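You operate a simulated robot arm through the tools that you are given. There is no shell and no other tool. Be economical: measure what you need, move in short steps, check, and stop when the job is done.

You are at the controls of a simulated robot arm. One attempt, no reset.

Task
Try the blue, orange and green memory cards in the reader; leave the one with job 2 in it.
Fine: the other two go back in their slits; write or clear nothing; laptop stays on.

It is judged by the outcome, as a careful person would: the job done as asked, and still so three seconds after it is handed in. It fails if anything else is knocked over, pushed out of place, dropped, spilled or broken.

Robot
A 7-joint arm with a three-finger gripper on a trunk, on a base that drives. Base frame: it is fixed to the floor where the robot stands at the start and does not move with it; the origin is under the middle of the robot, x ahead of it, y to its left, z up; the surface under the hand at the start is at about z = 0.74. Units: m, degrees, N and s.
With the tool pointing down near the work surface it reaches from about 0.1 to 0.88 m from the robot's upright axis, wherever it stands. Its first joint turns from -166.0 to 166.0 degrees. Places, roughly: laptop [0.5, 0.1, 0.8]; slot of the card reader [0.4, -0.1, 0.7]. Payload 2.94 kg.
Tool frame: the origin (TCP) lies between the finger pads and is the grasp point; the fingertips stand 0.03 m ahead of it; z points along the fingers, y is the line along which they close. Largest opening 0.132 m; the body of the gripper starts 0.107 m behind the TCP.
Orientation is that of the tool frame in the base frame, as a unit quaternion [w, x, y, z]. With the fingers straight down and closing along the base's y, the tool's x points along the base's -x, its y along +y and its z along -z.

Tools
- The arm moves only by the tool nudge_tool. Its argument "motion" is a list of rows, each an object of numbers (a shift or turn left out is 0, a gripper value left out holds the last): "tx", "ty", "tz": the shift along the tool's x, y, z in mm; "wx", "wy", "wz": the turn, a rotation vector about the tool's x, y, z in degrees; "grip": the closure in counts, from 0 (fully open) to 255 (shut). In form: [{"tx": .., "ty": .., "tz": .., "wx": .., "wy": .., "wz": .., "grip": ..}, ...]. A call has 1 to 10 rows; each row shifts and turns the commanded pose from where the row before left it, along the tool's axes as they then stand. A row lasts 0.2 s, in which the tool goes at most 0.05 m and 8.6 degrees; a call with a longer step from one row to the next is refused whole, and so is a gripper value outside its range. A pose out of reach is approached as far as the arm can. The call stops where the force on the tool passes 40 N (or 10 N more than at its start, if that is more) or the arm is blocked; 0.2 s more then pass. The fingers move at their own pace and stop on an object; they squeeze with about 34 N. The grip force told is the motor's: it shows also when the fingers shut on nothing. Time passes only in rows, and 0.2 s behind the last, so rows that do not move let the fingers close. It gives the time, the measured TCP pose, the force on the tool (base axes), the opening and the grip force at its end, in the units of the frame above (readings bear some noise), with the torque about the TCP (base axes, N m) and any sound that the robot's microphone picked up.
- Cameras (640 x 400 px; columns grow to the right, rows downward): "scene" is now at [0.0369, 0.1723, 1.7328]; the picture's right is [-0.27, -0.96, 0.00], its down [-0.82, 0.23, -0.53] and it looks along [0.51, -0.14, -0.85] (base axes); focal length 266 px, centre (320, 200). "wrist" rides on the gripper at [0.072, 0.003, -0.144] in the tool frame; the picture's right is [-0.04, 1.00, 0.00], its down [-0.88, -0.04, -0.48] and it looks along [-0.47, -0.02, 0.88] (tool axes); focal length 256 px, centre (320, 200). There is no depth. A picture from a camera that has moved, and an enlarged one, comes with that camera's place and axes in the base frame and with its lens.
- get_image(camera): a new picture of that camera. It takes no simulated time.
- raise_lower(by): slides the trunk up (or, below 0, down) by that many m; the arm and the scene camera ride with it, the base frame stays. It gives what a move gives, with no picture.
- drive_base(legs): drives the robot by 1 to 6 legs, each [ahead, left, turn to the left] in m, m and degrees, along the robot's own axes; the way and the turn of a leg run together, so that a leg with both is an arc; at most 1.5 m and 180 degrees a leg. The arm and the cameras ride along, it lands a little off, and it stops where it bumps. It gives what a move gives.
- pan_tilt(pan, tilt): turns the head with the scene camera to pan (to the left, within 143 degrees either way) and tilt (down, from -29 to 69), counted from straight ahead of the robot. It gives what a move gives.
- enlarge(camera, box): a new picture of the part [left, top, right, bottom] of that camera's present view, enlarged. It takes no simulated time.
- hand_in(): hands the job in; it is judged then, once.

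Go step by step. Nothing tells you exact positions but the pictures and the camera data: compare them with the known pose of the tool, close in by small moves and look again before you grip or let go. The budget is 120 turns and 78 pictures, counting those below and the enlarged ones. Unless the task says otherwise, let go and move clear before handing in, and close with one line.

The tools are called as name(argument=value, ...) on one line, values as JSON. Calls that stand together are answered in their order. nudge_tool: Moves the arm, as the interface text tells. Its arguments: {"type":"object","properties":{"motion":{"type":"array","items":{"type":"object","properties":{"tx":{"type":"number"},"ty":{"type":"number"},"tz":{"type":"number"},"wx":{"type":"number"},"wy":{"type":"number"},"wz":{"type":"number"},"grip":{"type":"number"}}}}},"required":["motion"]} The other tools are called the same way: raise_lower (by) slides the trunk up or down; drive_base (legs) drives the base; pan_tilt (pan, tilt) turns the head that bears the scene camera; get_image (camera) takes a picture; enlarge (camera, box) takes an enlarged picture of a part of a camera's view; hand_in () hands the job in.

At the start:

```text
t: 0.0
ee_pos: [0.5588, -0.1817, 1.0285]
tool_rot: [0.0, 0.0, 1.0, 0.0]
force: [-0.2, 0.0, 0.2]
torque: [-0.04, 0.01, -0.06]
gripper_width: 0.1322
gripper_force: 0.0
trunk travel left (down, up): [-0.25, 0.29]
robot x, y, heading: [0.0004, 0.0021, 0.1]
head pan, tilt: [-15.5, 58.2]
```

scene: 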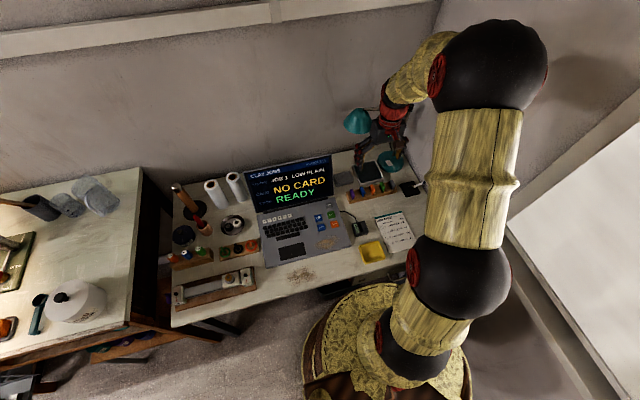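
wrist: 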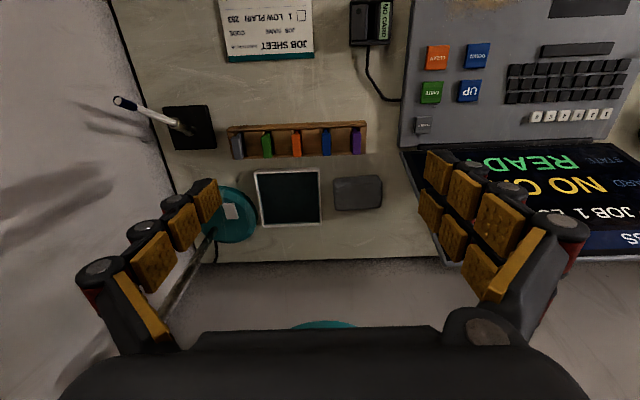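

I see the laptop, the card reader at its side, and a wooden rack with five cards (grey, green, orange, blue, purple). I take closer pictures first.

enlarge(camera="wrist", box=[200, 0, 420, 200])

enlarge(camera="scene", box=[240, 140, 440, 270])

```text
2.00 times, centred on (310, 100) of wrist
camera zoom: at [0.4864, -0.1799, 1.1721], right [0.04, 1.0, 0.0], down [0.88, -0.04, 0.48], along [0.47, -0.02, -0.88], focal length 512 px, centre (340, 400)
```

zoom: 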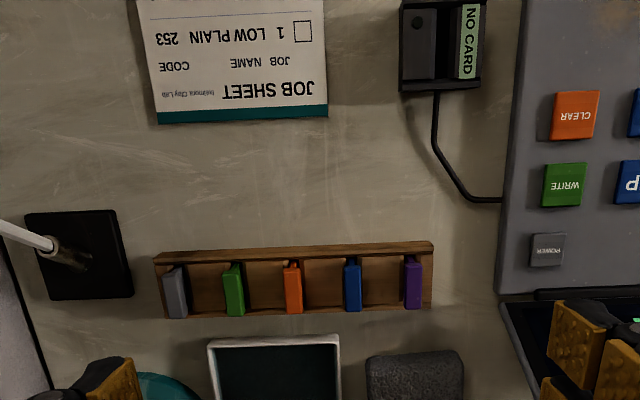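

```text
3.08 times, centred on (340, 205) of scene
camera zoom: at [0.0369, 0.1723, 1.7328], right [-0.27, -0.96, 0.0], down [-0.82, 0.23, -0.53], along [0.51, -0.14, -0.85], focal length 819 px, centre (258, 185)
```

zoom: 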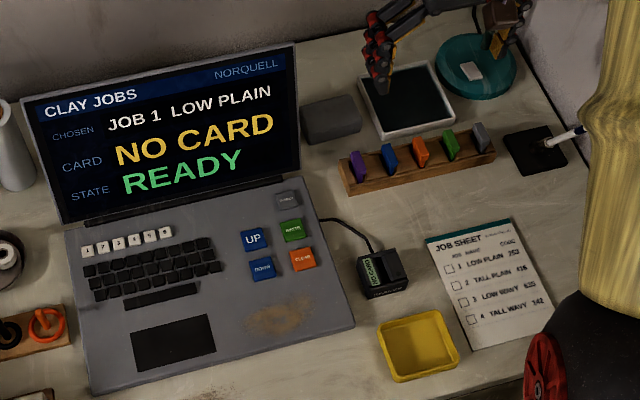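

The rack is at about x 0.58, y -0.22, with cards thin along y. The reader is near (0.44, -0.11). I lower the hand over the rack with the fingers part closed and look again.

nudge_tool(motion=[{"tx": 0, "ty": -20, "tz": 30, "grip": 190}, {"ty": -20, "tz": 40}, {"tz": 40}, {"tz": 0}, {"tz": 0}])

get_image(camera="wrist")

```text
t: 1.2
ee_pos: [0.5577, -0.2226, 0.9187]
tool_rot: [0.0, 0.0, 1.0, -0.001]
force: [0.0, 0.1, 0.0]
torque: [-0.01, -0.01, -0.03]
gripper_width: 0.0452
gripper_force: 1.6
trunk travel left (down, up): [-0.25, 0.29]
robot x, y, heading: [-0.0002, 0.0012, 0.0]
head pan, tilt: [-15.5, 58.2]
```

```text
73 pictures are left
camera wrist: at [0.4851, -0.2202, 1.0627], right [0.04, 1.0, 0.0], down [0.88, -0.04, 0.48], along [0.48, -0.02, -0.88], focal length 256 px, centre (320, 200)
```

wrist: 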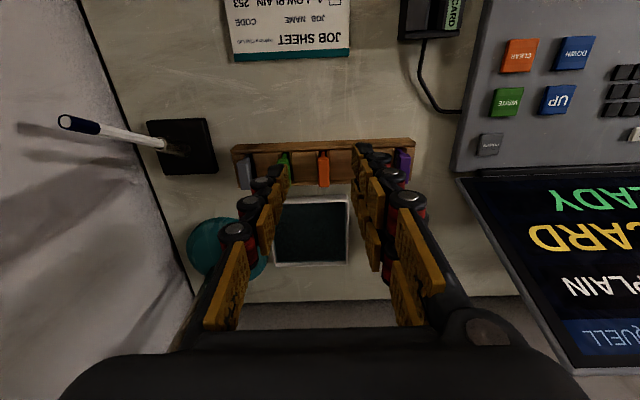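

enlarge(camera="wrist", box=[220, 120, 430, 220])

enlarge(camera="scene", box=[340, 160, 420, 260])

```text
3.05 times, centred on (325, 170) of wrist
camera zoom: at [0.4851, -0.2202, 1.0627], right [0.04, 1.0, 0.0], down [0.88, -0.04, 0.48], along [0.48, -0.02, -0.88], focal length 780 px, centre (305, 291)
```

zoom: 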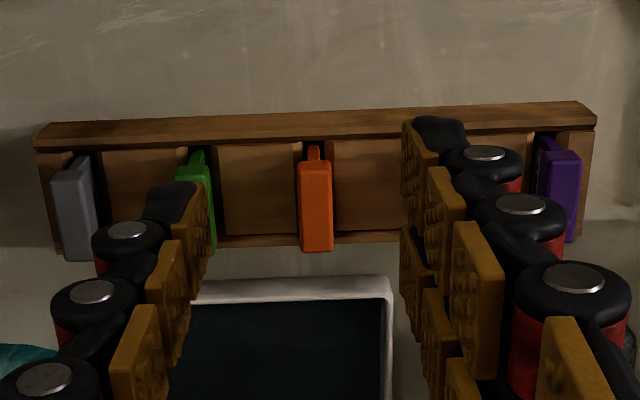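

```text
4.00 times, centred on (380, 210) of scene
camera zoom: at [0.0366, 0.1723, 1.7328], right [-0.27, -0.96, 0.0], down [-0.82, 0.23, -0.53], along [0.51, -0.14, -0.85], focal length 1065 px, centre (80, 160)
```

zoom: 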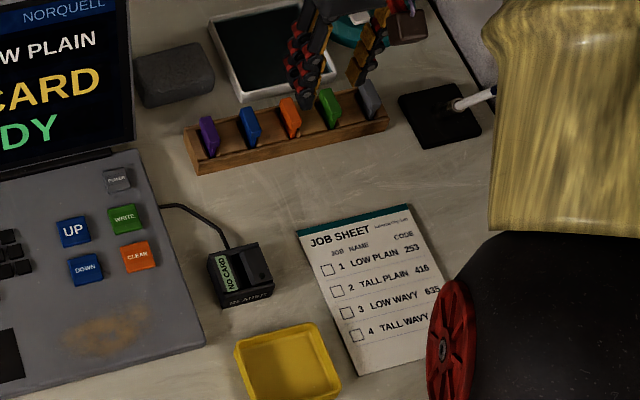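

Orange card: top at about (0.60, -0.221, 0.79), some 12 mm thick. Now I look at the reader from near.

nudge_tool(motion=[{"tx": 40, "ty": 25}, {"tx": 40, "ty": 25}, {"tx": 40, "ty": 25}, {"tx": 20, "ty": 20, "tz": 20}, {"tz": 0}])

get_image(camera="wrist")

enlarge(camera="wrist", box=[260, 120, 380, 210])

```text
t: 2.4
ee_pos: [0.4193, -0.1269, 0.8996]
tool_rot: [0.0, -0.001, 1.0, 0.0]
force: [1.7, -0.6, -0.5]
torque: [0.02, 0.01, -0.03]
gripper_width: 0.0337
gripper_force: 0.1
trunk travel left (down, up): [-0.25, 0.29]
robot x, y, heading: [0.0013, -0.0015, 0.0]
head pan, tilt: [-15.5, 58.2]
```

```text
70 pictures are left
camera wrist: at [0.3465, -0.1249, 1.0436], right [0.04, 1.0, 0.0], down [0.88, -0.04, 0.48], along [0.47, -0.02, -0.88], focal length 256 px, centre (320, 200)
```

wrist: 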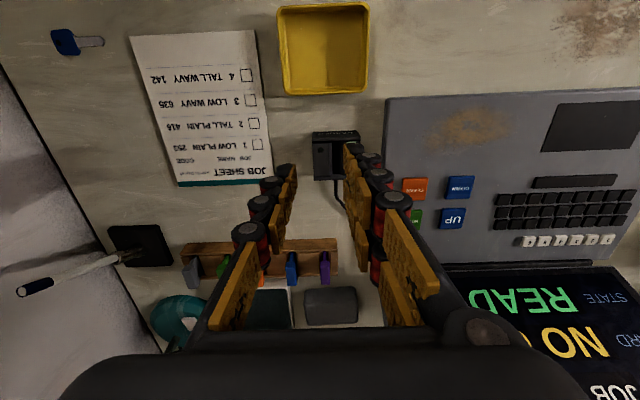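

```text
4.44 times, centred on (320, 165) of wrist
camera zoom: at [0.3465, -0.1249, 1.0436], right [0.04, 1.0, 0.0], down [0.88, -0.04, 0.48], along [0.47, -0.02, -0.88], focal length 1138 px, centre (320, 356)
```

zoom: 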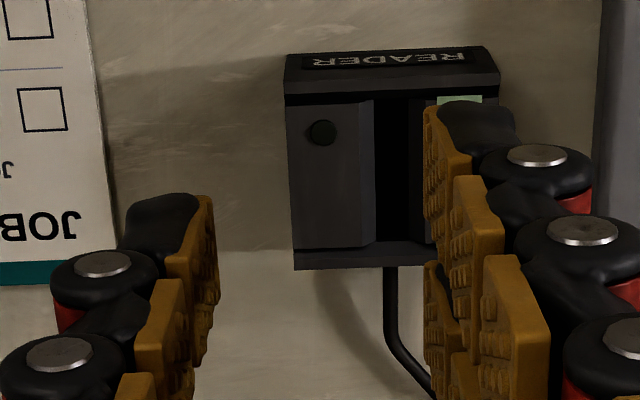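

The slot is a dark strip along x, in the right half of the reader. I open the fingers a bit and shift to see it unobstructed.

nudge_tool(motion=[{"ty": 14, "tx": -10, "grip": 100}, {"tz": 0}, {"tz": 0}])

enlarge(camera="wrist", box=[260, 120, 380, 195])

```text
t: 3.2
ee_pos: [0.4293, -0.113, 0.8976]
tool_rot: [0.0, 0.0, 1.0, 0.001]
force: [-0.2, 0.4, -0.3]
torque: [0.04, -0.01, 0.01]
gripper_width: 0.0805
gripper_force: 0.1
trunk travel left (down, up): [-0.25, 0.29]
robot x, y, heading: [0.0004, -0.0014, -0.2]
head pan, tilt: [-15.5, 58.2]
```

```text
5.33 times, centred on (320, 158) of wrist
camera zoom: at [0.3567, -0.1104, 1.0433], right [0.04, 1.0, 0.0], down [0.88, -0.04, 0.48], along [0.48, -0.02, -0.88], focal length 1365 px, centre (320, 427)
```

zoom: 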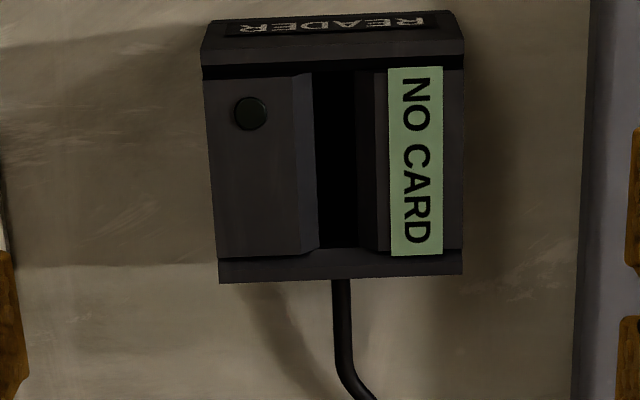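

Slot centre is at about (0.443, -0.110), reader top about z 0.77. To judge the heights of the cards above the rack I tilt the hand for a flatter view.

nudge_tool(motion=[{"ty": -40, "tx": 10}, {"ty": -40}, {"ty": -29}, {"wy": -8}, {"wy": -8}, {"wy": -8}, {"wy": -8}, {"wy": -8}, {"wy": 0}])

enlarge(camera="wrist", box=[260, 120, 380, 195])

```text
t: 5.2
ee_pos: [0.4194, -0.2217, 0.8971]
tool_rot: [0.343, 0.0, 0.939, 0.0]
force: [0.1, -0.3, -0.5]
torque: [0.01, 0.02, 0.01]
gripper_width: 0.0802
gripper_force: 0.0
trunk travel left (down, up): [-0.25, 0.29]
robot x, y, heading: [-0.0009, 0.002, -0.1]
head pan, tilt: [-15.5, 58.2]
```

```text
5.33 times, centred on (320, 158) of wrist
camera zoom: at [0.271, -0.22, 0.9619], right [0.03, 1.0, 0.03], down [0.37, -0.04, 0.93], along [0.93, -0.02, -0.37], focal length 1365 px, centre (320, 427)
```

zoom: 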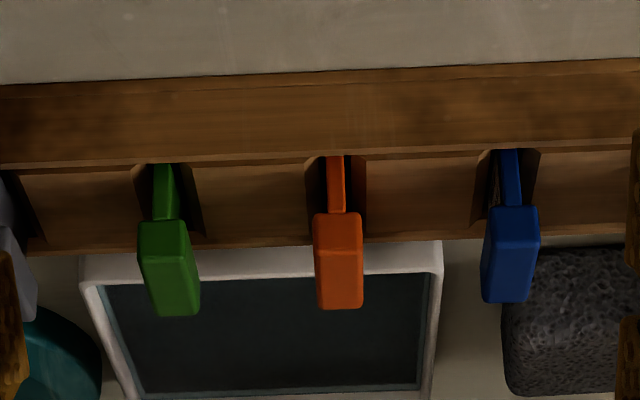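

Card caps are about 12 mm thick, 35 mm long, z 0.778–0.789; rack top is about 0.768. Blue is at y -0.176, orange -0.221, green -0.264. I level the hand and go over the blue card.

nudge_tool(motion=[{"wy": 8, "grip": 190}, {"wy": 8}, {"wy": 8}, {"wy": 8}, {"wy": 8}, {"tx": -45, "ty": 15}, {"tx": -45, "ty": 15}, {"tx": -45, "ty": 15}, {"tx": -44}, {"tz": 37}])

get_image(camera="wrist")

enlarge(camera="wrist", box=[260, 145, 380, 220])

```text
t: 7.4
ee_pos: [0.5987, -0.1759, 0.8616]
tool_rot: [0.0, 0.001, 1.0, 0.0]
force: [1.0, -1.1, 1.2]
torque: [0.01, 0.03, 0.02]
gripper_width: 0.0338
gripper_force: 0.1
trunk travel left (down, up): [-0.25, 0.29]
robot x, y, heading: [0.0028, -0.0052, 0.1]
head pan, tilt: [-15.5, 58.2]
```

```text
66 pictures are left
camera wrist: at [0.5264, -0.1725, 1.006], right [0.04, 1.0, 0.0], down [0.88, -0.04, 0.48], along [0.48, -0.02, -0.88], focal length 256 px, centre (320, 200)
```

wrist: 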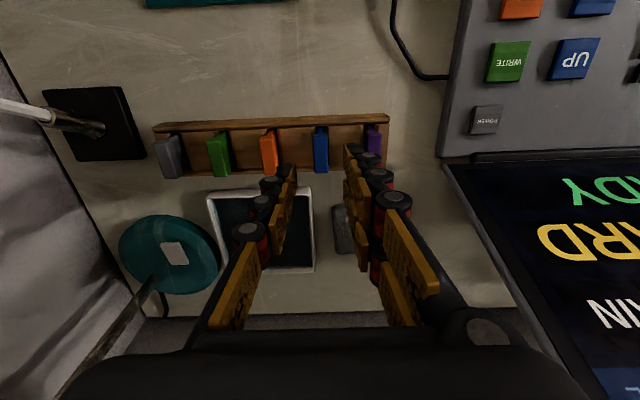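

```text
5.33 times, centred on (320, 182) of wrist
camera zoom: at [0.5264, -0.1725, 1.006], right [0.04, 1.0, 0.0], down [0.88, -0.04, 0.48], along [0.48, -0.02, -0.88], focal length 1365 px, centre (320, 293)
```

zoom: 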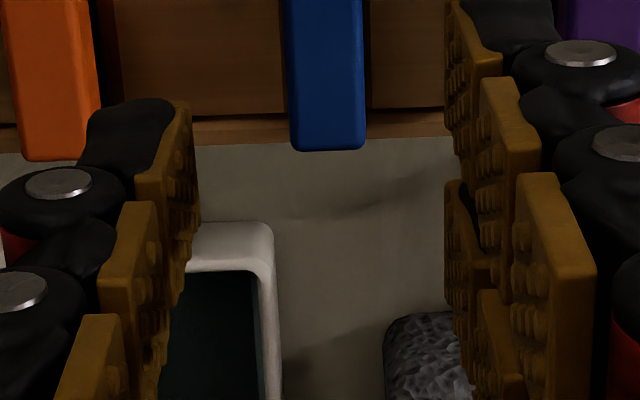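

Blue lies between the fingers, about 1 mm to +y. I narrow the opening to 27 mm and come down in part.

nudge_tool(motion=[{"ty": 1, "grip": 204}, {"tz": 0}, {"tz": 15}, {"tz": 15}, {"tz": 0}])

enlarge(camera="wrist", box=[240, 120, 400, 220])

```text
t: 8.6
ee_pos: [0.5979, -0.1744, 0.8335]
tool_rot: [0.0, -0.001, 1.0, 0.0]
force: [-0.2, 0.1, 0.2]
torque: [0.01, -0.01, 0.03]
gripper_width: 0.0264
gripper_force: 0.0
trunk travel left (down, up): [-0.25, 0.29]
robot x, y, heading: [-0.0041, 0.001, 0.1]
head pan, tilt: [-15.5, 58.2]
```

```text
4.00 times, centred on (320, 170) of wrist
camera zoom: at [0.5265, -0.1731, 0.976], right [0.04, 1.0, 0.0], down [0.88, -0.04, 0.48], along [0.48, -0.02, -0.88], focal length 1024 px, centre (320, 320)
```

zoom: 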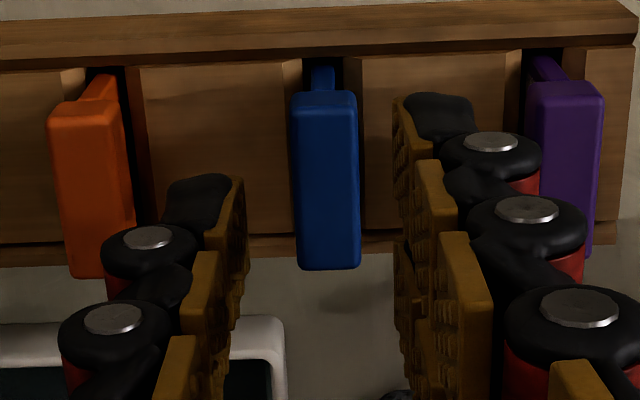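

Alignment in x matches; y needs +1.3 mm. I narrow slightly more and descend further.

nudge_tool(motion=[{"ty": 1.3, "grip": 213}, {"tz": 0}, {"tz": 14}, {"tz": 0}])

enlarge(camera="wrist", box=[240, 120, 400, 220])

```text
t: 9.6
ee_pos: [0.5988, -0.1746, 0.8186]
tool_rot: [0.0, 0.0, 1.0, 0.0]
force: [-0.6, -0.5, 0.7]
torque: [-0.01, 0.02, 0.03]
gripper_width: 0.0218
gripper_force: 0.1
trunk travel left (down, up): [-0.25, 0.29]
robot x, y, heading: [0.0008, -0.0004, -0.3]
head pan, tilt: [-15.5, 58.2]
```

```text
4.00 times, centred on (320, 170) of wrist
camera zoom: at [0.5264, -0.1721, 0.9619], right [0.04, 1.0, 0.0], down [0.88, -0.04, 0.48], along [0.48, -0.02, -0.88], focal length 1024 px, centre (320, 320)
```

zoom: 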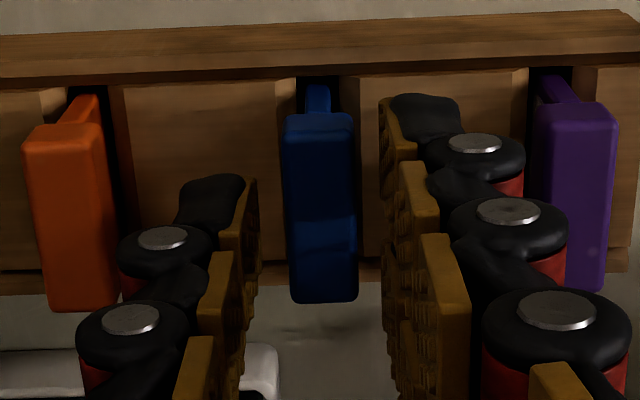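

nudge_tool(motion=[{"grip": 220}, {"tz": 6}, {"tz": 6.5}, {"tz": 0}])

enlarge(camera="wrist", box=[240, 120, 400, 220])

```text
t: 10.6
ee_pos: [0.5988, -0.1733, 0.8058]
tool_rot: [-0.001, 0.0, 1.0, 0.001]
force: [-0.2, -0.1, -0.1]
torque: [0.0, 0.03, 0.01]
gripper_width: 0.0181
gripper_force: 0.1
trunk travel left (down, up): [-0.25, 0.29]
robot x, y, heading: [0.0015, 0.0003, -0.1]
head pan, tilt: [-15.5, 58.2]
```

```text
4.00 times, centred on (320, 170) of wrist
camera zoom: at [0.526, -0.1722, 0.9494], right [0.04, 1.0, 0.0], down [0.88, -0.04, 0.48], along [0.47, -0.02, -0.88], focal length 1024 px, centre (320, 320)
```

zoom: 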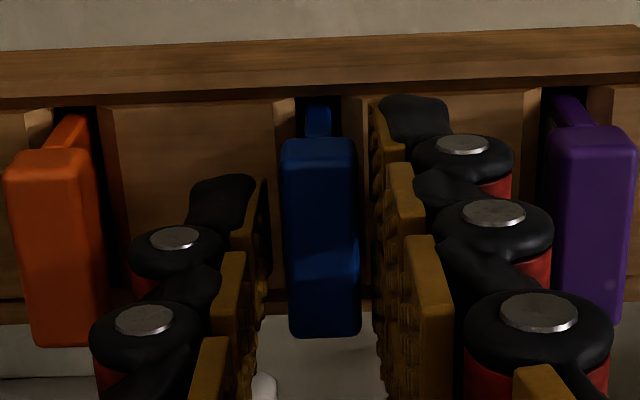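

Blue is centred between the pads and clear of its neighbours. I close on it.

nudge_tool(motion=[{"grip": 240}, {"grip": 255}, {"tz": 0}, {"tz": 0}])

```text
t: 11.6
ee_pos: [0.5978, -0.1743, 0.8051]
tool_rot: [0.0, 0.0, 1.0, 0.001]
force: [0.4, -0.3, -0.8]
torque: [-0.02, 0.0, 0.02]
gripper_width: 0.0115
gripper_force: 34.2
trunk travel left (down, up): [-0.25, 0.29]
robot x, y, heading: [0.0014, 0.0011, -0.0]
head pan, tilt: [-15.5, 58.2]
```

nudge_tool(motion=[{"tz": -10}, {"tz": -15}, {"tz": -30}, {"tz": -30}, {"tz": 0}])

get_image(camera="wrist")

```text
t: 12.8
ee_pos: [0.598, -0.1736, 0.8897]
tool_rot: [0.0, 0.001, 1.0, 0.0]
force: [0.3, -0.3, -0.1]
torque: [0.01, 0.0, 0.02]
gripper_width: 0.0115
gripper_force: 34.3
trunk travel left (down, up): [-0.25, 0.29]
robot x, y, heading: [0.0014, -0.0021, -0.1]
head pan, tilt: [-15.5, 58.2]
```

```text
61 pictures are left
camera wrist: at [0.5254, -0.1716, 1.0346], right [0.04, 1.0, 0.0], down [0.88, -0.04, 0.48], along [0.47, -0.02, -0.88], focal length 256 px, centre (320, 200)
```

wrist: 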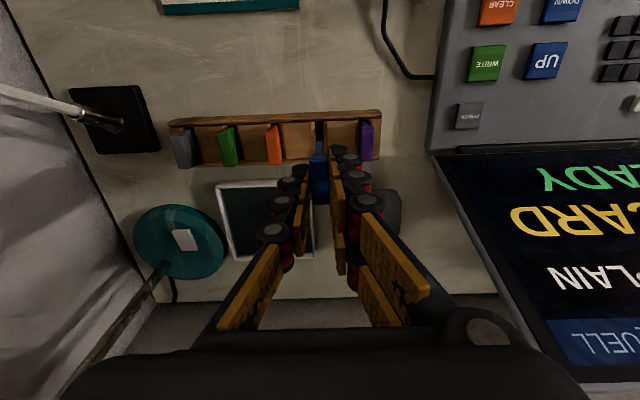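

Card held straight. I carry it over the reader slot and look.

nudge_tool(motion=[{"tx": 40, "ty": 16}, {"tx": 40, "ty": 16}, {"tx": 40, "ty": 16}, {"tx": 35, "ty": 15.5}, {"tz": 0}, {"tz": 20}, {"tz": 0}])

enlarge(camera="wrist", box=[240, 100, 400, 200])

enlarge(camera="scene", box=[320, 190, 420, 253])

```text
t: 14.4
ee_pos: [0.4428, -0.1108, 0.8699]
tool_rot: [0.0, 0.0, 1.0, 0.0]
force: [-0.4, -0.9, -0.8]
torque: [-0.01, 0.01, -0.01]
gripper_width: 0.0117
gripper_force: 34.2
trunk travel left (down, up): [-0.25, 0.29]
robot x, y, heading: [-0.0015, 0.0007, -0.0]
head pan, tilt: [-15.5, 58.2]
```

```text
4.00 times, centred on (320, 150) of wrist
camera zoom: at [0.3703, -0.1089, 1.0138], right [0.04, 1.0, 0.0], down [0.88, -0.04, 0.48], along [0.47, -0.02, -0.88], focal length 1024 px, centre (320, 400)
```

zoom: 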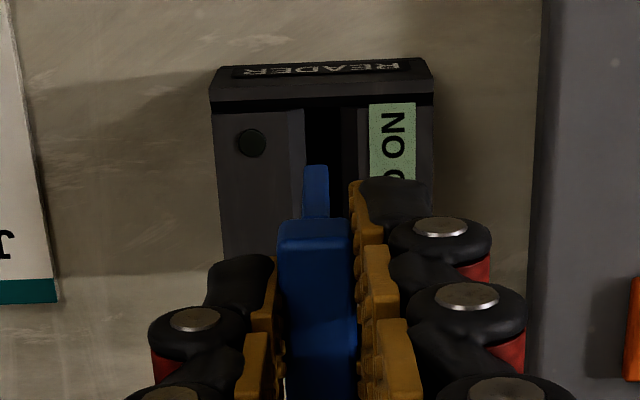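

```text
6.35 times, centred on (370, 222) of scene
camera zoom: at [0.0369, 0.1723, 1.7328], right [-0.27, -0.96, 0.0], down [-0.82, 0.23, -0.53], along [0.51, -0.14, -0.85], focal length 1690 px, centre (2, 64)
```

zoom: 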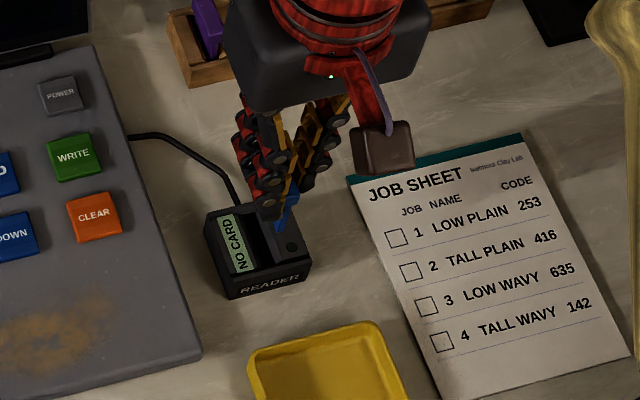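

The slot is about 2.3 mm further to +y than the card. I correct and go down until the card's foot is just above the reader.

nudge_tool(motion=[{"ty": 2.3}, {"tz": 15}, {"tz": 17}, {"tz": 0}])

enlarge(camera="wrist", box=[260, 110, 380, 185])

enlarge(camera="scene", box=[335, 205, 395, 243])

```text
t: 15.4
ee_pos: [0.4435, -0.109, 0.8379]
tool_rot: [0.001, -0.001, 1.0, 0.0]
force: [0.2, 0.9, -0.8]
torque: [0.02, -0.02, 0.01]
gripper_width: 0.0118
gripper_force: 34.1
trunk travel left (down, up): [-0.25, 0.29]
robot x, y, heading: [0.0002, 0.0012, -0.2]
head pan, tilt: [-15.5, 58.2]
```

```text
5.33 times, centred on (320, 148) of wrist
camera zoom: at [0.371, -0.1067, 0.9814], right [0.04, 1.0, 0.0], down [0.88, -0.04, 0.48], along [0.48, -0.02, -0.88], focal length 1365 px, centre (320, 480)
```

zoom: 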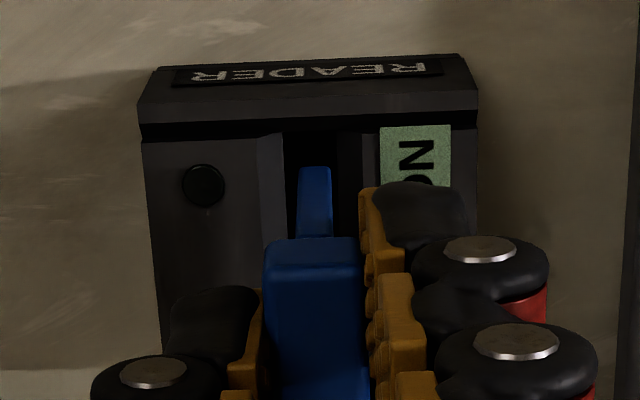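

```text
10.53 times, centred on (365, 224) of scene
camera zoom: at [0.037, 0.1723, 1.7328], right [-0.27, -0.96, 0.0], down [-0.82, 0.23, -0.53], along [0.51, -0.14, -0.85], focal length 2802 px, centre (-154, -53)
```

zoom: 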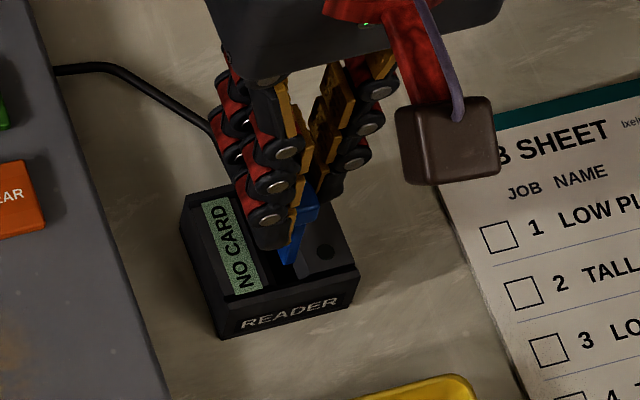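

The foot lies within the slot's mouth. I shift 0.8 mm back in x and ease it in, watching the force.

nudge_tool(motion=[{"tx": 0.8}, {"tz": 4}, {"tz": 4}, {"tz": 4}, {"tz": 4}, {"tz": 0}])

enlarge(camera="wrist", box=[260, 110, 380, 185])

```text
t: 16.8
ee_pos: [0.4411, -0.1087, 0.8212]
tool_rot: [0.0, 0.0, 1.0, -0.001]
force: [-0.1, -0.9, -0.1]
torque: [0.0, -0.02, -0.05]
gripper_width: 0.0116
gripper_force: 34.3
trunk travel left (down, up): [-0.25, 0.29]
robot x, y, heading: [0.0014, 0.0017, 0.3]
head pan, tilt: [-15.5, 58.2]
```

```text
5.33 times, centred on (320, 148) of wrist
camera zoom: at [0.3693, -0.1067, 0.9654], right [0.04, 1.0, 0.0], down [0.88, -0.04, 0.48], along [0.48, -0.02, -0.88], focal length 1365 px, centre (320, 480)
```

zoom: 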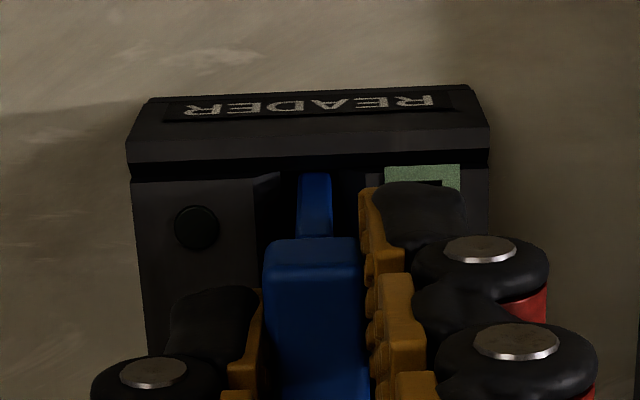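

It has entered with no force. I go on down.

nudge_tool(motion=[{"tz": 4}, {"tz": 4}, {"tz": 3}, {"tz": 0}, {"tz": 0}])

enlarge(camera="wrist", box=[260, 110, 380, 185])

enlarge(camera="scene", box=[240, 140, 400, 260])

```text
t: 18.0
ee_pos: [0.4418, -0.1101, 0.8096]
tool_rot: [0.0, 0.0, 1.0, 0.0]
force: [1.0, -0.1, -0.7]
torque: [0.0, -0.12, 0.03]
gripper_width: 0.0119
gripper_force: 33.8
trunk travel left (down, up): [-0.25, 0.29]
robot x, y, heading: [0.0008, 0.0013, -0.1]
head pan, tilt: [-15.5, 58.2]
```

```text
5.33 times, centred on (320, 148) of wrist
camera zoom: at [0.3689, -0.1069, 0.9546], right [0.04, 1.0, 0.0], down [0.88, -0.04, 0.48], along [0.47, -0.02, -0.88], focal length 1365 px, centre (320, 480)
```

zoom: 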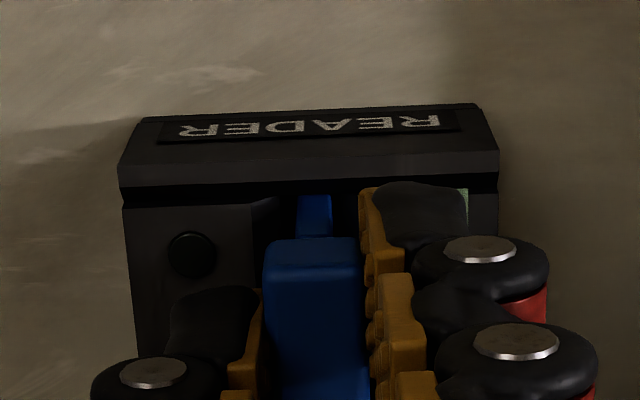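

```text
3.33 times, centred on (320, 200) of scene
camera zoom: at [0.037, 0.1723, 1.7328], right [-0.27, -0.96, 0.0], down [-0.82, 0.23, -0.53], along [0.51, -0.14, -0.85], focal length 887 px, centre (320, 200)
```

zoom: 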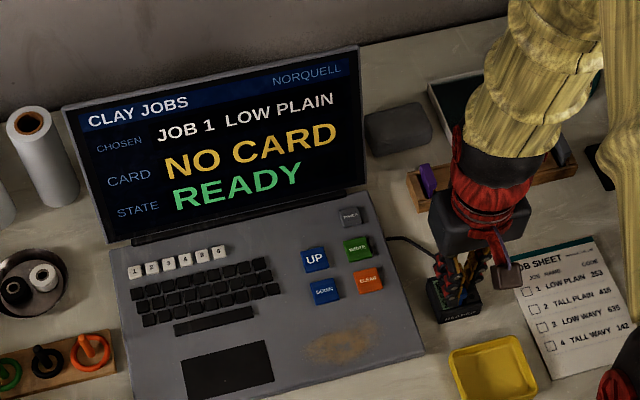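

Not read yet. I go down gently in 2 mm steps.

nudge_tool(motion=[{"tz": 2}, {"tz": 2}, {"tz": 0}, {"tz": 0}])

enlarge(camera="scene", box=[240, 140, 400, 260])

```text
t: 19.0
ee_pos: [0.4422, -0.1085, 0.8065]
tool_rot: [0.0, -0.001, 1.0, 0.0]
force: [-0.3, 0.6, -0.1]
torque: [-0.01, 0.01, 0.01]
gripper_width: 0.0117
gripper_force: 33.9
trunk travel left (down, up): [-0.25, 0.29]
robot x, y, heading: [0.0002, -0.0001, -0.1]
head pan, tilt: [-15.5, 58.2]
```

```text
3.33 times, centred on (320, 200) of scene
camera zoom: at [0.0369, 0.1724, 1.7328], right [-0.27, -0.96, 0.0], down [-0.82, 0.23, -0.53], along [0.51, -0.14, -0.85], focal length 887 px, centre (320, 200)
```

zoom: 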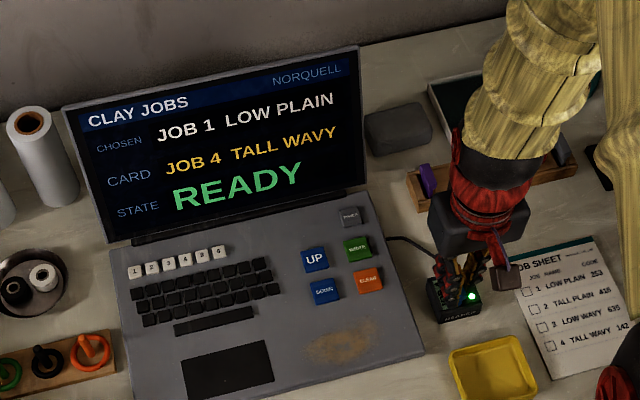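

Blue holds job 4. I lift it out and retrace my exact steps to put it back in its slit, stopping just above to check.

nudge_tool(motion=[{"tz": -20}, {"tz": -28}, {"tz": -30}, {"tx": -35.8, "ty": -15.8}, {"tx": -40, "ty": -16}, {"tx": -40, "ty": -17}, {"tx": -40, "ty": -17}, {"tz": 0}, {"tz": 35}, {"tz": 0}])

enlarge(camera="wrist", box=[240, 100, 400, 200])

```text
t: 21.2
ee_pos: [0.5987, -0.173, 0.8503]
tool_rot: [-0.001, 0.0, 1.0, 0.0]
force: [0.6, -0.4, 0.0]
torque: [0.02, 0.03, -0.03]
gripper_width: 0.0116
gripper_force: 34.0
trunk travel left (down, up): [-0.25, 0.29]
robot x, y, heading: [-0.0021, 0.003, 0.1]
head pan, tilt: [-15.5, 58.2]
```

```text
4.00 times, centred on (320, 150) of wrist
camera zoom: at [0.5267, -0.1713, 0.9938], right [0.04, 1.0, 0.0], down [0.88, -0.04, 0.48], along [0.47, -0.02, -0.88], focal length 1024 px, centre (320, 400)
```

zoom: 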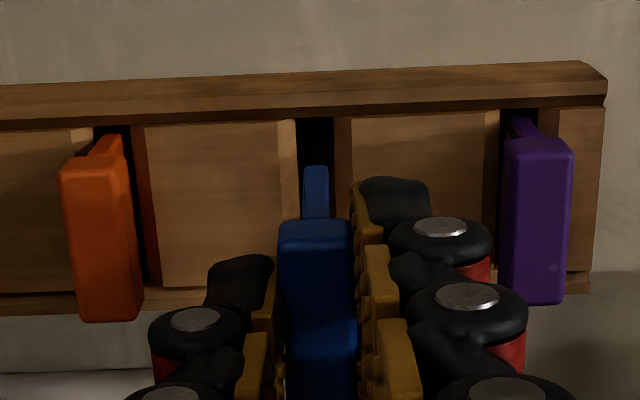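

Aligned over its slit. I lower it back to the height where it stood.

nudge_tool(motion=[{"tz": 8}, {"tz": 8}, {"tz": 8}, {"tz": 8}, {"tz": 8}, {"tz": 3}, {"tz": 1.5}, {"tz": 0}])

```text
t: 23.0
ee_pos: [0.5982, -0.1754, 0.8058]
tool_rot: [0.0, 0.0, 1.0, -0.001]
force: [0.2, 0.3, -0.7]
torque: [0.0, -0.03, -0.01]
gripper_width: 0.0116
gripper_force: 34.4
trunk travel left (down, up): [-0.25, 0.29]
robot x, y, heading: [-0.0012, 0.0039, 0.0]
head pan, tilt: [-15.5, 58.2]
```

Seated, with no force. I open to about 18 mm and rise, then look.

nudge_tool(motion=[{"grip": 220}, {"tz": 0}, {"tz": 0}, {"tz": -12}, {"tz": -30}, {"tz": -30}, {"tz": 0}])

enlarge(camera="wrist", box=[180, 100, 420, 220])

```text
t: 24.6
ee_pos: [0.5972, -0.1744, 0.8787]
tool_rot: [0.0, -0.001, 1.0, -0.001]
force: [-0.4, -0.2, -0.6]
torque: [0.0, 0.0, -0.07]
gripper_width: 0.018
gripper_force: 0.2
trunk travel left (down, up): [-0.25, 0.29]
robot x, y, heading: [0.0002, -0.0023, -0.0]
head pan, tilt: [-15.5, 58.2]
```

```text
2.67 times, centred on (300, 160) of wrist
camera zoom: at [0.5247, -0.1732, 1.0227], right [0.04, 1.0, 0.0], down [0.88, -0.04, 0.48], along [0.47, -0.02, -0.88], focal length 683 px, centre (373, 307)
```

zoom: 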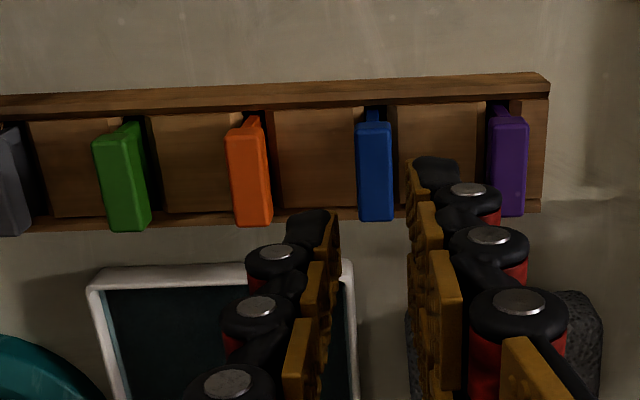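

Blue stands level with the others again. Next orange: 44 mm to -y.

nudge_tool(motion=[{"ty": -22}, {"ty": -22}, {"tz": 30}, {"tz": 14}, {"tz": 0}])

enlarge(camera="wrist", box=[240, 120, 400, 220])

```text
t: 25.8
ee_pos: [0.5966, -0.2201, 0.8324]
tool_rot: [0.0, 0.0, 1.0, -0.001]
force: [0.2, 0.8, 0.0]
torque: [-0.03, -0.01, 0.0]
gripper_width: 0.0182
gripper_force: 0.1
trunk travel left (down, up): [-0.25, 0.29]
robot x, y, heading: [0.0003, 0.0027, -0.2]
head pan, tilt: [-15.5, 58.2]
```

```text
4.00 times, centred on (320, 170) of wrist
camera zoom: at [0.5241, -0.2174, 0.9769], right [0.04, 1.0, 0.0], down [0.88, -0.04, 0.48], along [0.48, -0.02, -0.88], focal length 1024 px, centre (320, 320)
```

zoom: 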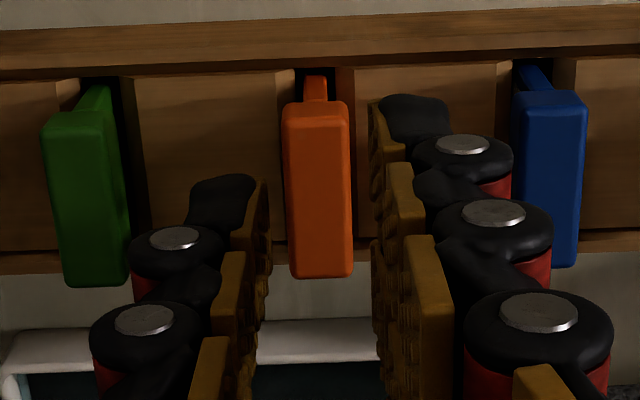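

nudge_tool(motion=[{"tx": -1.2}, {"tz": 8}, {"tz": 8}, {"tz": 6}, {"tz": 0}, {"tz": 0}])

enlarge(camera="wrist", box=[240, 120, 400, 220])

```text
t: 27.2
ee_pos: [0.5991, -0.2179, 0.8103]
tool_rot: [0.0, 0.0, 1.0, 0.001]
force: [-0.7, -0.1, -0.3]
torque: [0.0, -0.04, 0.01]
gripper_width: 0.0179
gripper_force: 0.1
trunk travel left (down, up): [-0.25, 0.29]
robot x, y, heading: [-0.0009, 0.0008, 0.2]
head pan, tilt: [-15.5, 58.2]
```

```text
4.00 times, centred on (320, 170) of wrist
camera zoom: at [0.5269, -0.2166, 0.955], right [0.04, 1.0, 0.0], down [0.88, -0.04, 0.48], along [0.47, -0.02, -0.88], focal length 1024 px, centre (320, 320)
```

zoom: 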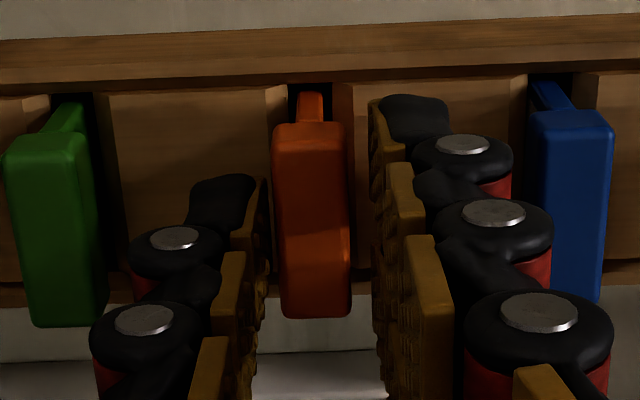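

nudge_tool(motion=[{"ty": -1.2, "tx": 0.7}, {"tz": 5.5}, {"tz": 0}, {"grip": 240}, {"grip": 255}, {"tz": 0}, {"tz": 0}])

enlarge(camera="wrist", box=[240, 120, 400, 220])

```text
t: 28.8
ee_pos: [0.598, -0.2211, 0.806]
tool_rot: [0.0, 0.001, 1.0, 0.0]
force: [0.1, 0.7, 0.0]
torque: [0.01, 0.01, -0.02]
gripper_width: 0.0115
gripper_force: 34.1
trunk travel left (down, up): [-0.25, 0.29]
robot x, y, heading: [0.0027, 0.0019, -0.1]
head pan, tilt: [-15.5, 58.2]
```

```text
4.00 times, centred on (320, 170) of wrist
camera zoom: at [0.5256, -0.2184, 0.9499], right [0.04, 1.0, 0.0], down [0.88, -0.04, 0.48], along [0.47, -0.02, -0.88], focal length 1024 px, centre (320, 320)
```

zoom: 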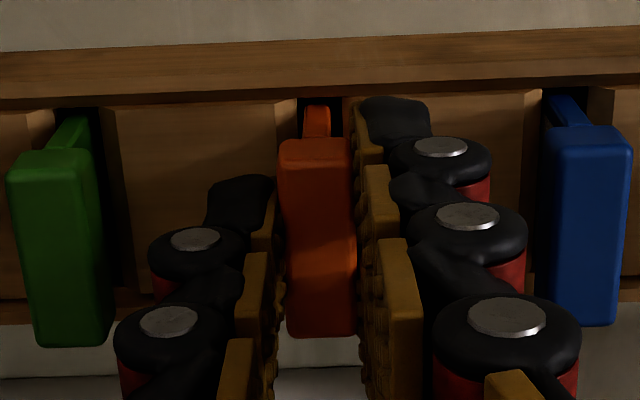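

Orange is held. I lift and carry it to just above the slot.

nudge_tool(motion=[{"tz": -12}, {"tz": -28}, {"tz": -30}, {"tx": 40, "ty": 28}, {"tx": 40, "ty": 28}, {"tx": 40, "ty": 28}, {"tx": 36.3, "ty": 27}, {"tz": 0}, {"tz": 36}, {"tz": 0}])

enlarge(camera="wrist", box=[260, 110, 380, 185])

```text
t: 31.0
ee_pos: [0.4451, -0.1092, 0.8397]
tool_rot: [0.001, -0.001, 1.0, 0.0]
force: [-1.1, 0.6, -1.0]
torque: [0.0, -0.01, 0.04]
gripper_width: 0.0116
gripper_force: 33.6
trunk travel left (down, up): [-0.25, 0.29]
robot x, y, heading: [0.0001, -0.0005, -0.1]
head pan, tilt: [-15.5, 58.2]
```

```text
5.33 times, centred on (320, 148) of wrist
camera zoom: at [0.3721, -0.1072, 0.9826], right [0.04, 1.0, 0.0], down [0.88, -0.04, 0.48], along [0.47, -0.02, -0.88], focal length 1365 px, centre (320, 480)
```

zoom: 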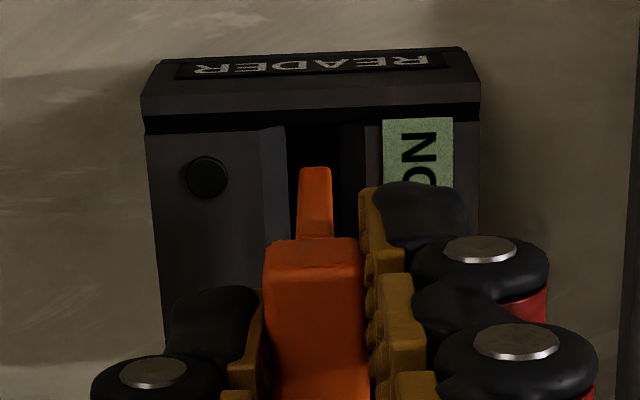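

Card foot sits over the slot; I move 1.4 mm back in x and go in gently.

nudge_tool(motion=[{"tx": 1.4}, {"tz": 5}, {"tz": 5}, {"tz": 5}, {"tz": 5}, {"tz": 0}])

enlarge(camera="wrist", box=[260, 110, 380, 185])

```text
t: 32.4
ee_pos: [0.4424, -0.1102, 0.8197]
tool_rot: [0.001, 0.0, 1.0, 0.0]
force: [3.9, -0.5, 1.1]
torque: [-0.02, -0.16, -0.02]
gripper_width: 0.0115
gripper_force: 34.3
trunk travel left (down, up): [-0.25, 0.29]
robot x, y, heading: [0.0001, 0.0003, 0.1]
head pan, tilt: [-15.5, 58.2]
```

```text
5.33 times, centred on (320, 148) of wrist
camera zoom: at [0.3683, -0.1075, 0.9638], right [0.04, 1.0, 0.0], down [0.88, -0.04, 0.48], along [0.48, -0.02, -0.88], focal length 1365 px, centre (320, 480)
```

zoom: 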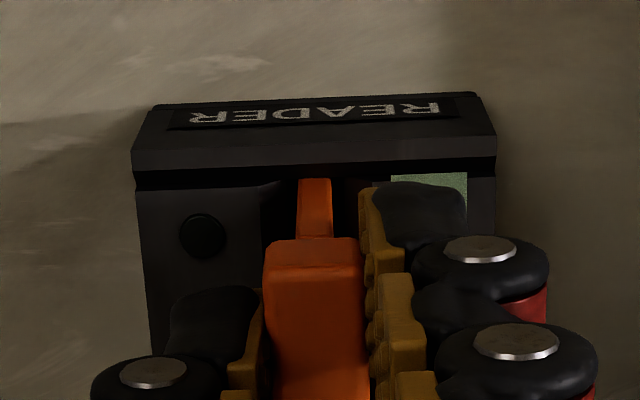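

A small +x force: the card rubs the near end of the slot. I ease 0.9 mm forward and continue down.

nudge_tool(motion=[{"tx": -0.9}, {"tz": 4}, {"tz": 4}, {"tz": 4}, {"tz": 2.5}, {"tz": 0}])

enlarge(camera="scene", box=[240, 140, 400, 260])

```text
t: 33.8
ee_pos: [0.4404, -0.1091, 0.8062]
tool_rot: [0.0, -0.001, 1.0, -0.001]
force: [-1.2, -0.2, 7.2]
torque: [-0.05, 0.1, -0.02]
gripper_width: 0.0117
gripper_force: 34.4
trunk travel left (down, up): [-0.25, 0.29]
robot x, y, heading: [0.0015, 0.001, 0.1]
head pan, tilt: [-15.5, 58.2]
```

```text
3.33 times, centred on (320, 200) of scene
camera zoom: at [0.0363, 0.1724, 1.7329], right [-0.27, -0.96, 0.0], down [-0.82, 0.23, -0.53], along [0.51, -0.14, -0.85], focal length 887 px, centre (320, 200)
```

zoom: 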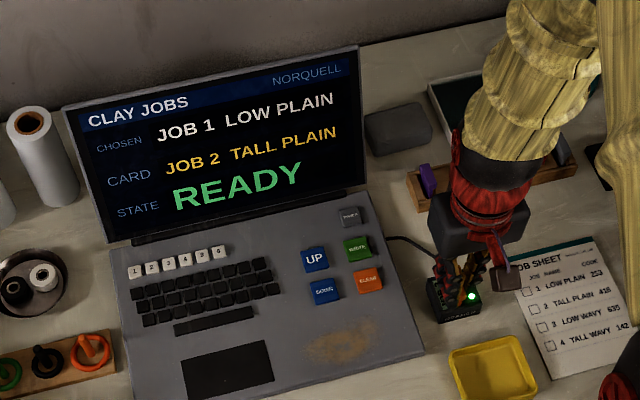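

Orange holds job 2. The task asks for all three to be tried, so I put orange back for now by retracing, then test green.

nudge_tool(motion=[{"tz": -15.5}, {"tz": -28}, {"tz": -27}, {"tx": -40, "ty": -27}, {"tx": -40, "ty": -28}, {"tx": -40, "ty": -28}, {"tx": -36.8, "ty": -28}, {"tz": 0}, {"tz": 25}, {"tz": 0}])

enlarge(camera="wrist", box=[240, 100, 400, 200])

```text
t: 36.0
ee_pos: [0.5992, -0.2229, 0.8514]
tool_rot: [0.001, -0.001, 1.0, 0.0]
force: [-0.1, -0.4, -0.5]
torque: [-0.01, 0.04, -0.01]
gripper_width: 0.0115
gripper_force: 34.0
trunk travel left (down, up): [-0.25, 0.29]
robot x, y, heading: [-0.001, 0.0047, -0.0]
head pan, tilt: [-15.5, 58.2]
```

```text
4.00 times, centred on (320, 150) of wrist
camera zoom: at [0.5278, -0.2207, 0.9948], right [0.04, 1.0, 0.0], down [0.88, -0.04, 0.48], along [0.47, -0.02, -0.88], focal length 1024 px, centre (320, 400)
```

zoom: 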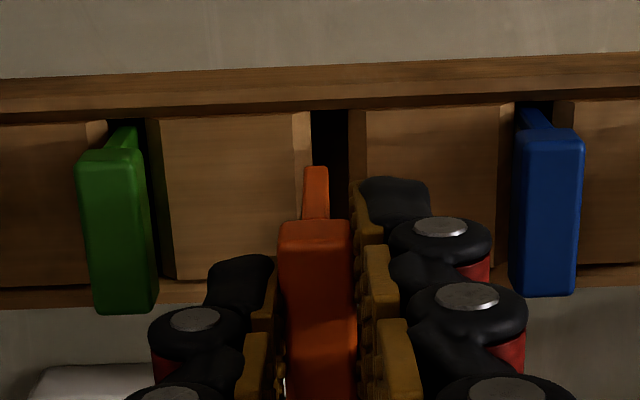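

The slit now appears 3 mm to +y of the card; the arm seems to wander a little. I hold still a moment and look again.

nudge_tool(motion=[{"tz": 0}, {"tz": 0}])

enlarge(camera="wrist", box=[240, 100, 400, 200])

```text
t: 36.6
ee_pos: [0.599, -0.2214, 0.8513]
tool_rot: [0.001, 0.0, 1.0, 0.0]
force: [0.3, -0.8, 0.3]
torque: [0.03, 0.0, 0.01]
gripper_width: 0.0116
gripper_force: 34.3
trunk travel left (down, up): [-0.25, 0.29]
robot x, y, heading: [0.0005, 0.003, -0.1]
head pan, tilt: [-15.5, 58.2]
```

```text
4.00 times, centred on (320, 150) of wrist
camera zoom: at [0.5273, -0.2204, 0.995], right [0.04, 1.0, 0.0], down [0.88, -0.04, 0.48], along [0.47, -0.02, -0.88], focal length 1024 px, centre (320, 400)
```

zoom: 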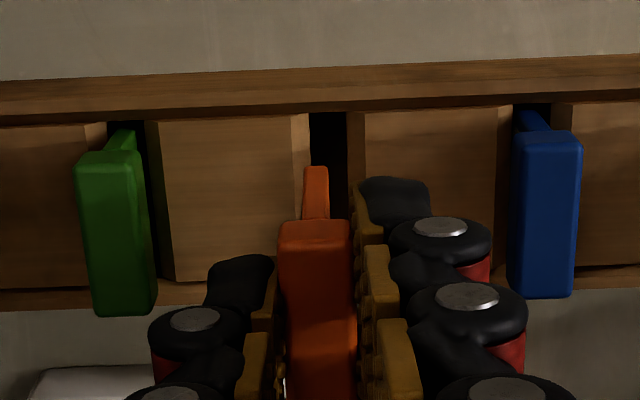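

nudge_tool(motion=[{"ty": 3, "tx": 1}, {"tz": 12}, {"tz": 0}])

enlarge(camera="wrist", box=[260, 110, 380, 185])

```text
t: 37.4
ee_pos: [0.5978, -0.2181, 0.8382]
tool_rot: [0.001, 0.0, 1.0, 0.0]
force: [0.2, 0.4, 0.1]
torque: [-0.01, 0.03, 0.02]
gripper_width: 0.0117
gripper_force: 33.5
trunk travel left (down, up): [-0.25, 0.29]
robot x, y, heading: [0.0001, 0.0004, 0.0]
head pan, tilt: [-15.5, 58.2]
```

```text
5.33 times, centred on (320, 148) of wrist
camera zoom: at [0.5261, -0.2158, 0.982], right [0.04, 1.0, 0.0], down [0.88, -0.04, 0.48], along [0.47, -0.02, -0.88], focal length 1365 px, centre (320, 480)
```

zoom: 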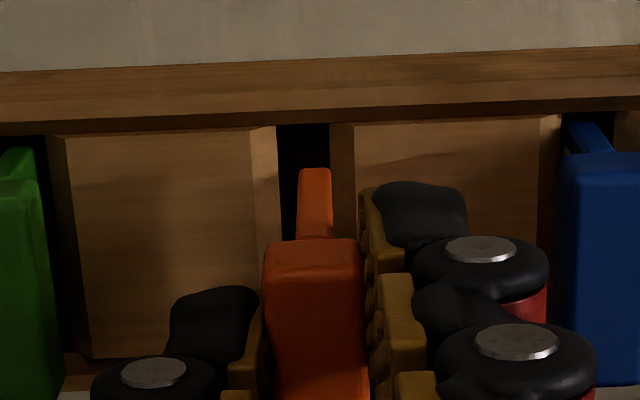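

nudge_tool(motion=[{"ty": -1.4}, {"tz": 6}, {"tz": 4}, {"tz": 0}])

enlarge(camera="wrist", box=[260, 110, 380, 185])

```text
t: 38.4
ee_pos: [0.5978, -0.2185, 0.8284]
tool_rot: [0.0, 0.0, 1.0, 0.0]
force: [-0.6, -0.2, 0.0]
torque: [-0.03, 0.0, 0.02]
gripper_width: 0.0116
gripper_force: 33.7
trunk travel left (down, up): [-0.25, 0.29]
robot x, y, heading: [0.0001, -0.0013, -0.3]
head pan, tilt: [-15.5, 58.2]
```

```text
5.33 times, centred on (320, 148) of wrist
camera zoom: at [0.5253, -0.2165, 0.9726], right [0.04, 1.0, 0.0], down [0.88, -0.04, 0.48], along [0.48, -0.02, -0.88], focal length 1365 px, centre (320, 480)
```

zoom: 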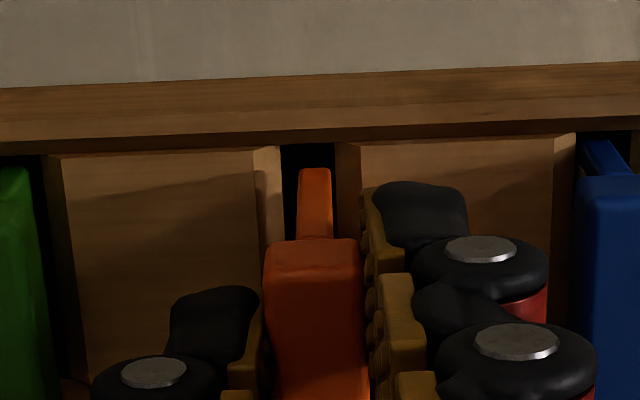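

Well inside the slit's mouth now. I go on down 22 mm.

nudge_tool(motion=[{"ty": -0.5}, {"tz": 6}, {"tz": 6}, {"tz": 5}, {"tz": 3}, {"tz": 2}, {"tz": 0}])

enlarge(camera="wrist", box=[240, 100, 400, 200])

```text
t: 40.0
ee_pos: [0.5976, -0.2183, 0.8059]
tool_rot: [0.0, 0.001, 1.0, -0.001]
force: [0.2, -0.2, 0.0]
torque: [0.01, 0.0, 0.01]
gripper_width: 0.0117
gripper_force: 34.1
trunk travel left (down, up): [-0.25, 0.29]
robot x, y, heading: [-0.0053, 0.0006, 0.1]
head pan, tilt: [-15.5, 58.2]
```

```text
4.00 times, centred on (320, 150) of wrist
camera zoom: at [0.5247, -0.2163, 0.9506], right [0.04, 1.0, 0.0], down [0.88, -0.04, 0.48], along [0.48, -0.02, -0.88], focal length 1024 px, centre (320, 400)
```

zoom: 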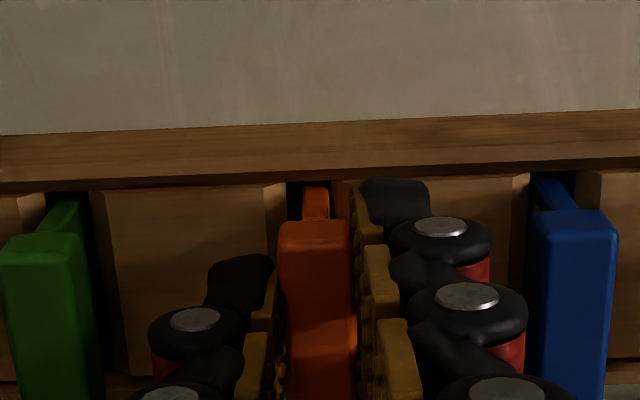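

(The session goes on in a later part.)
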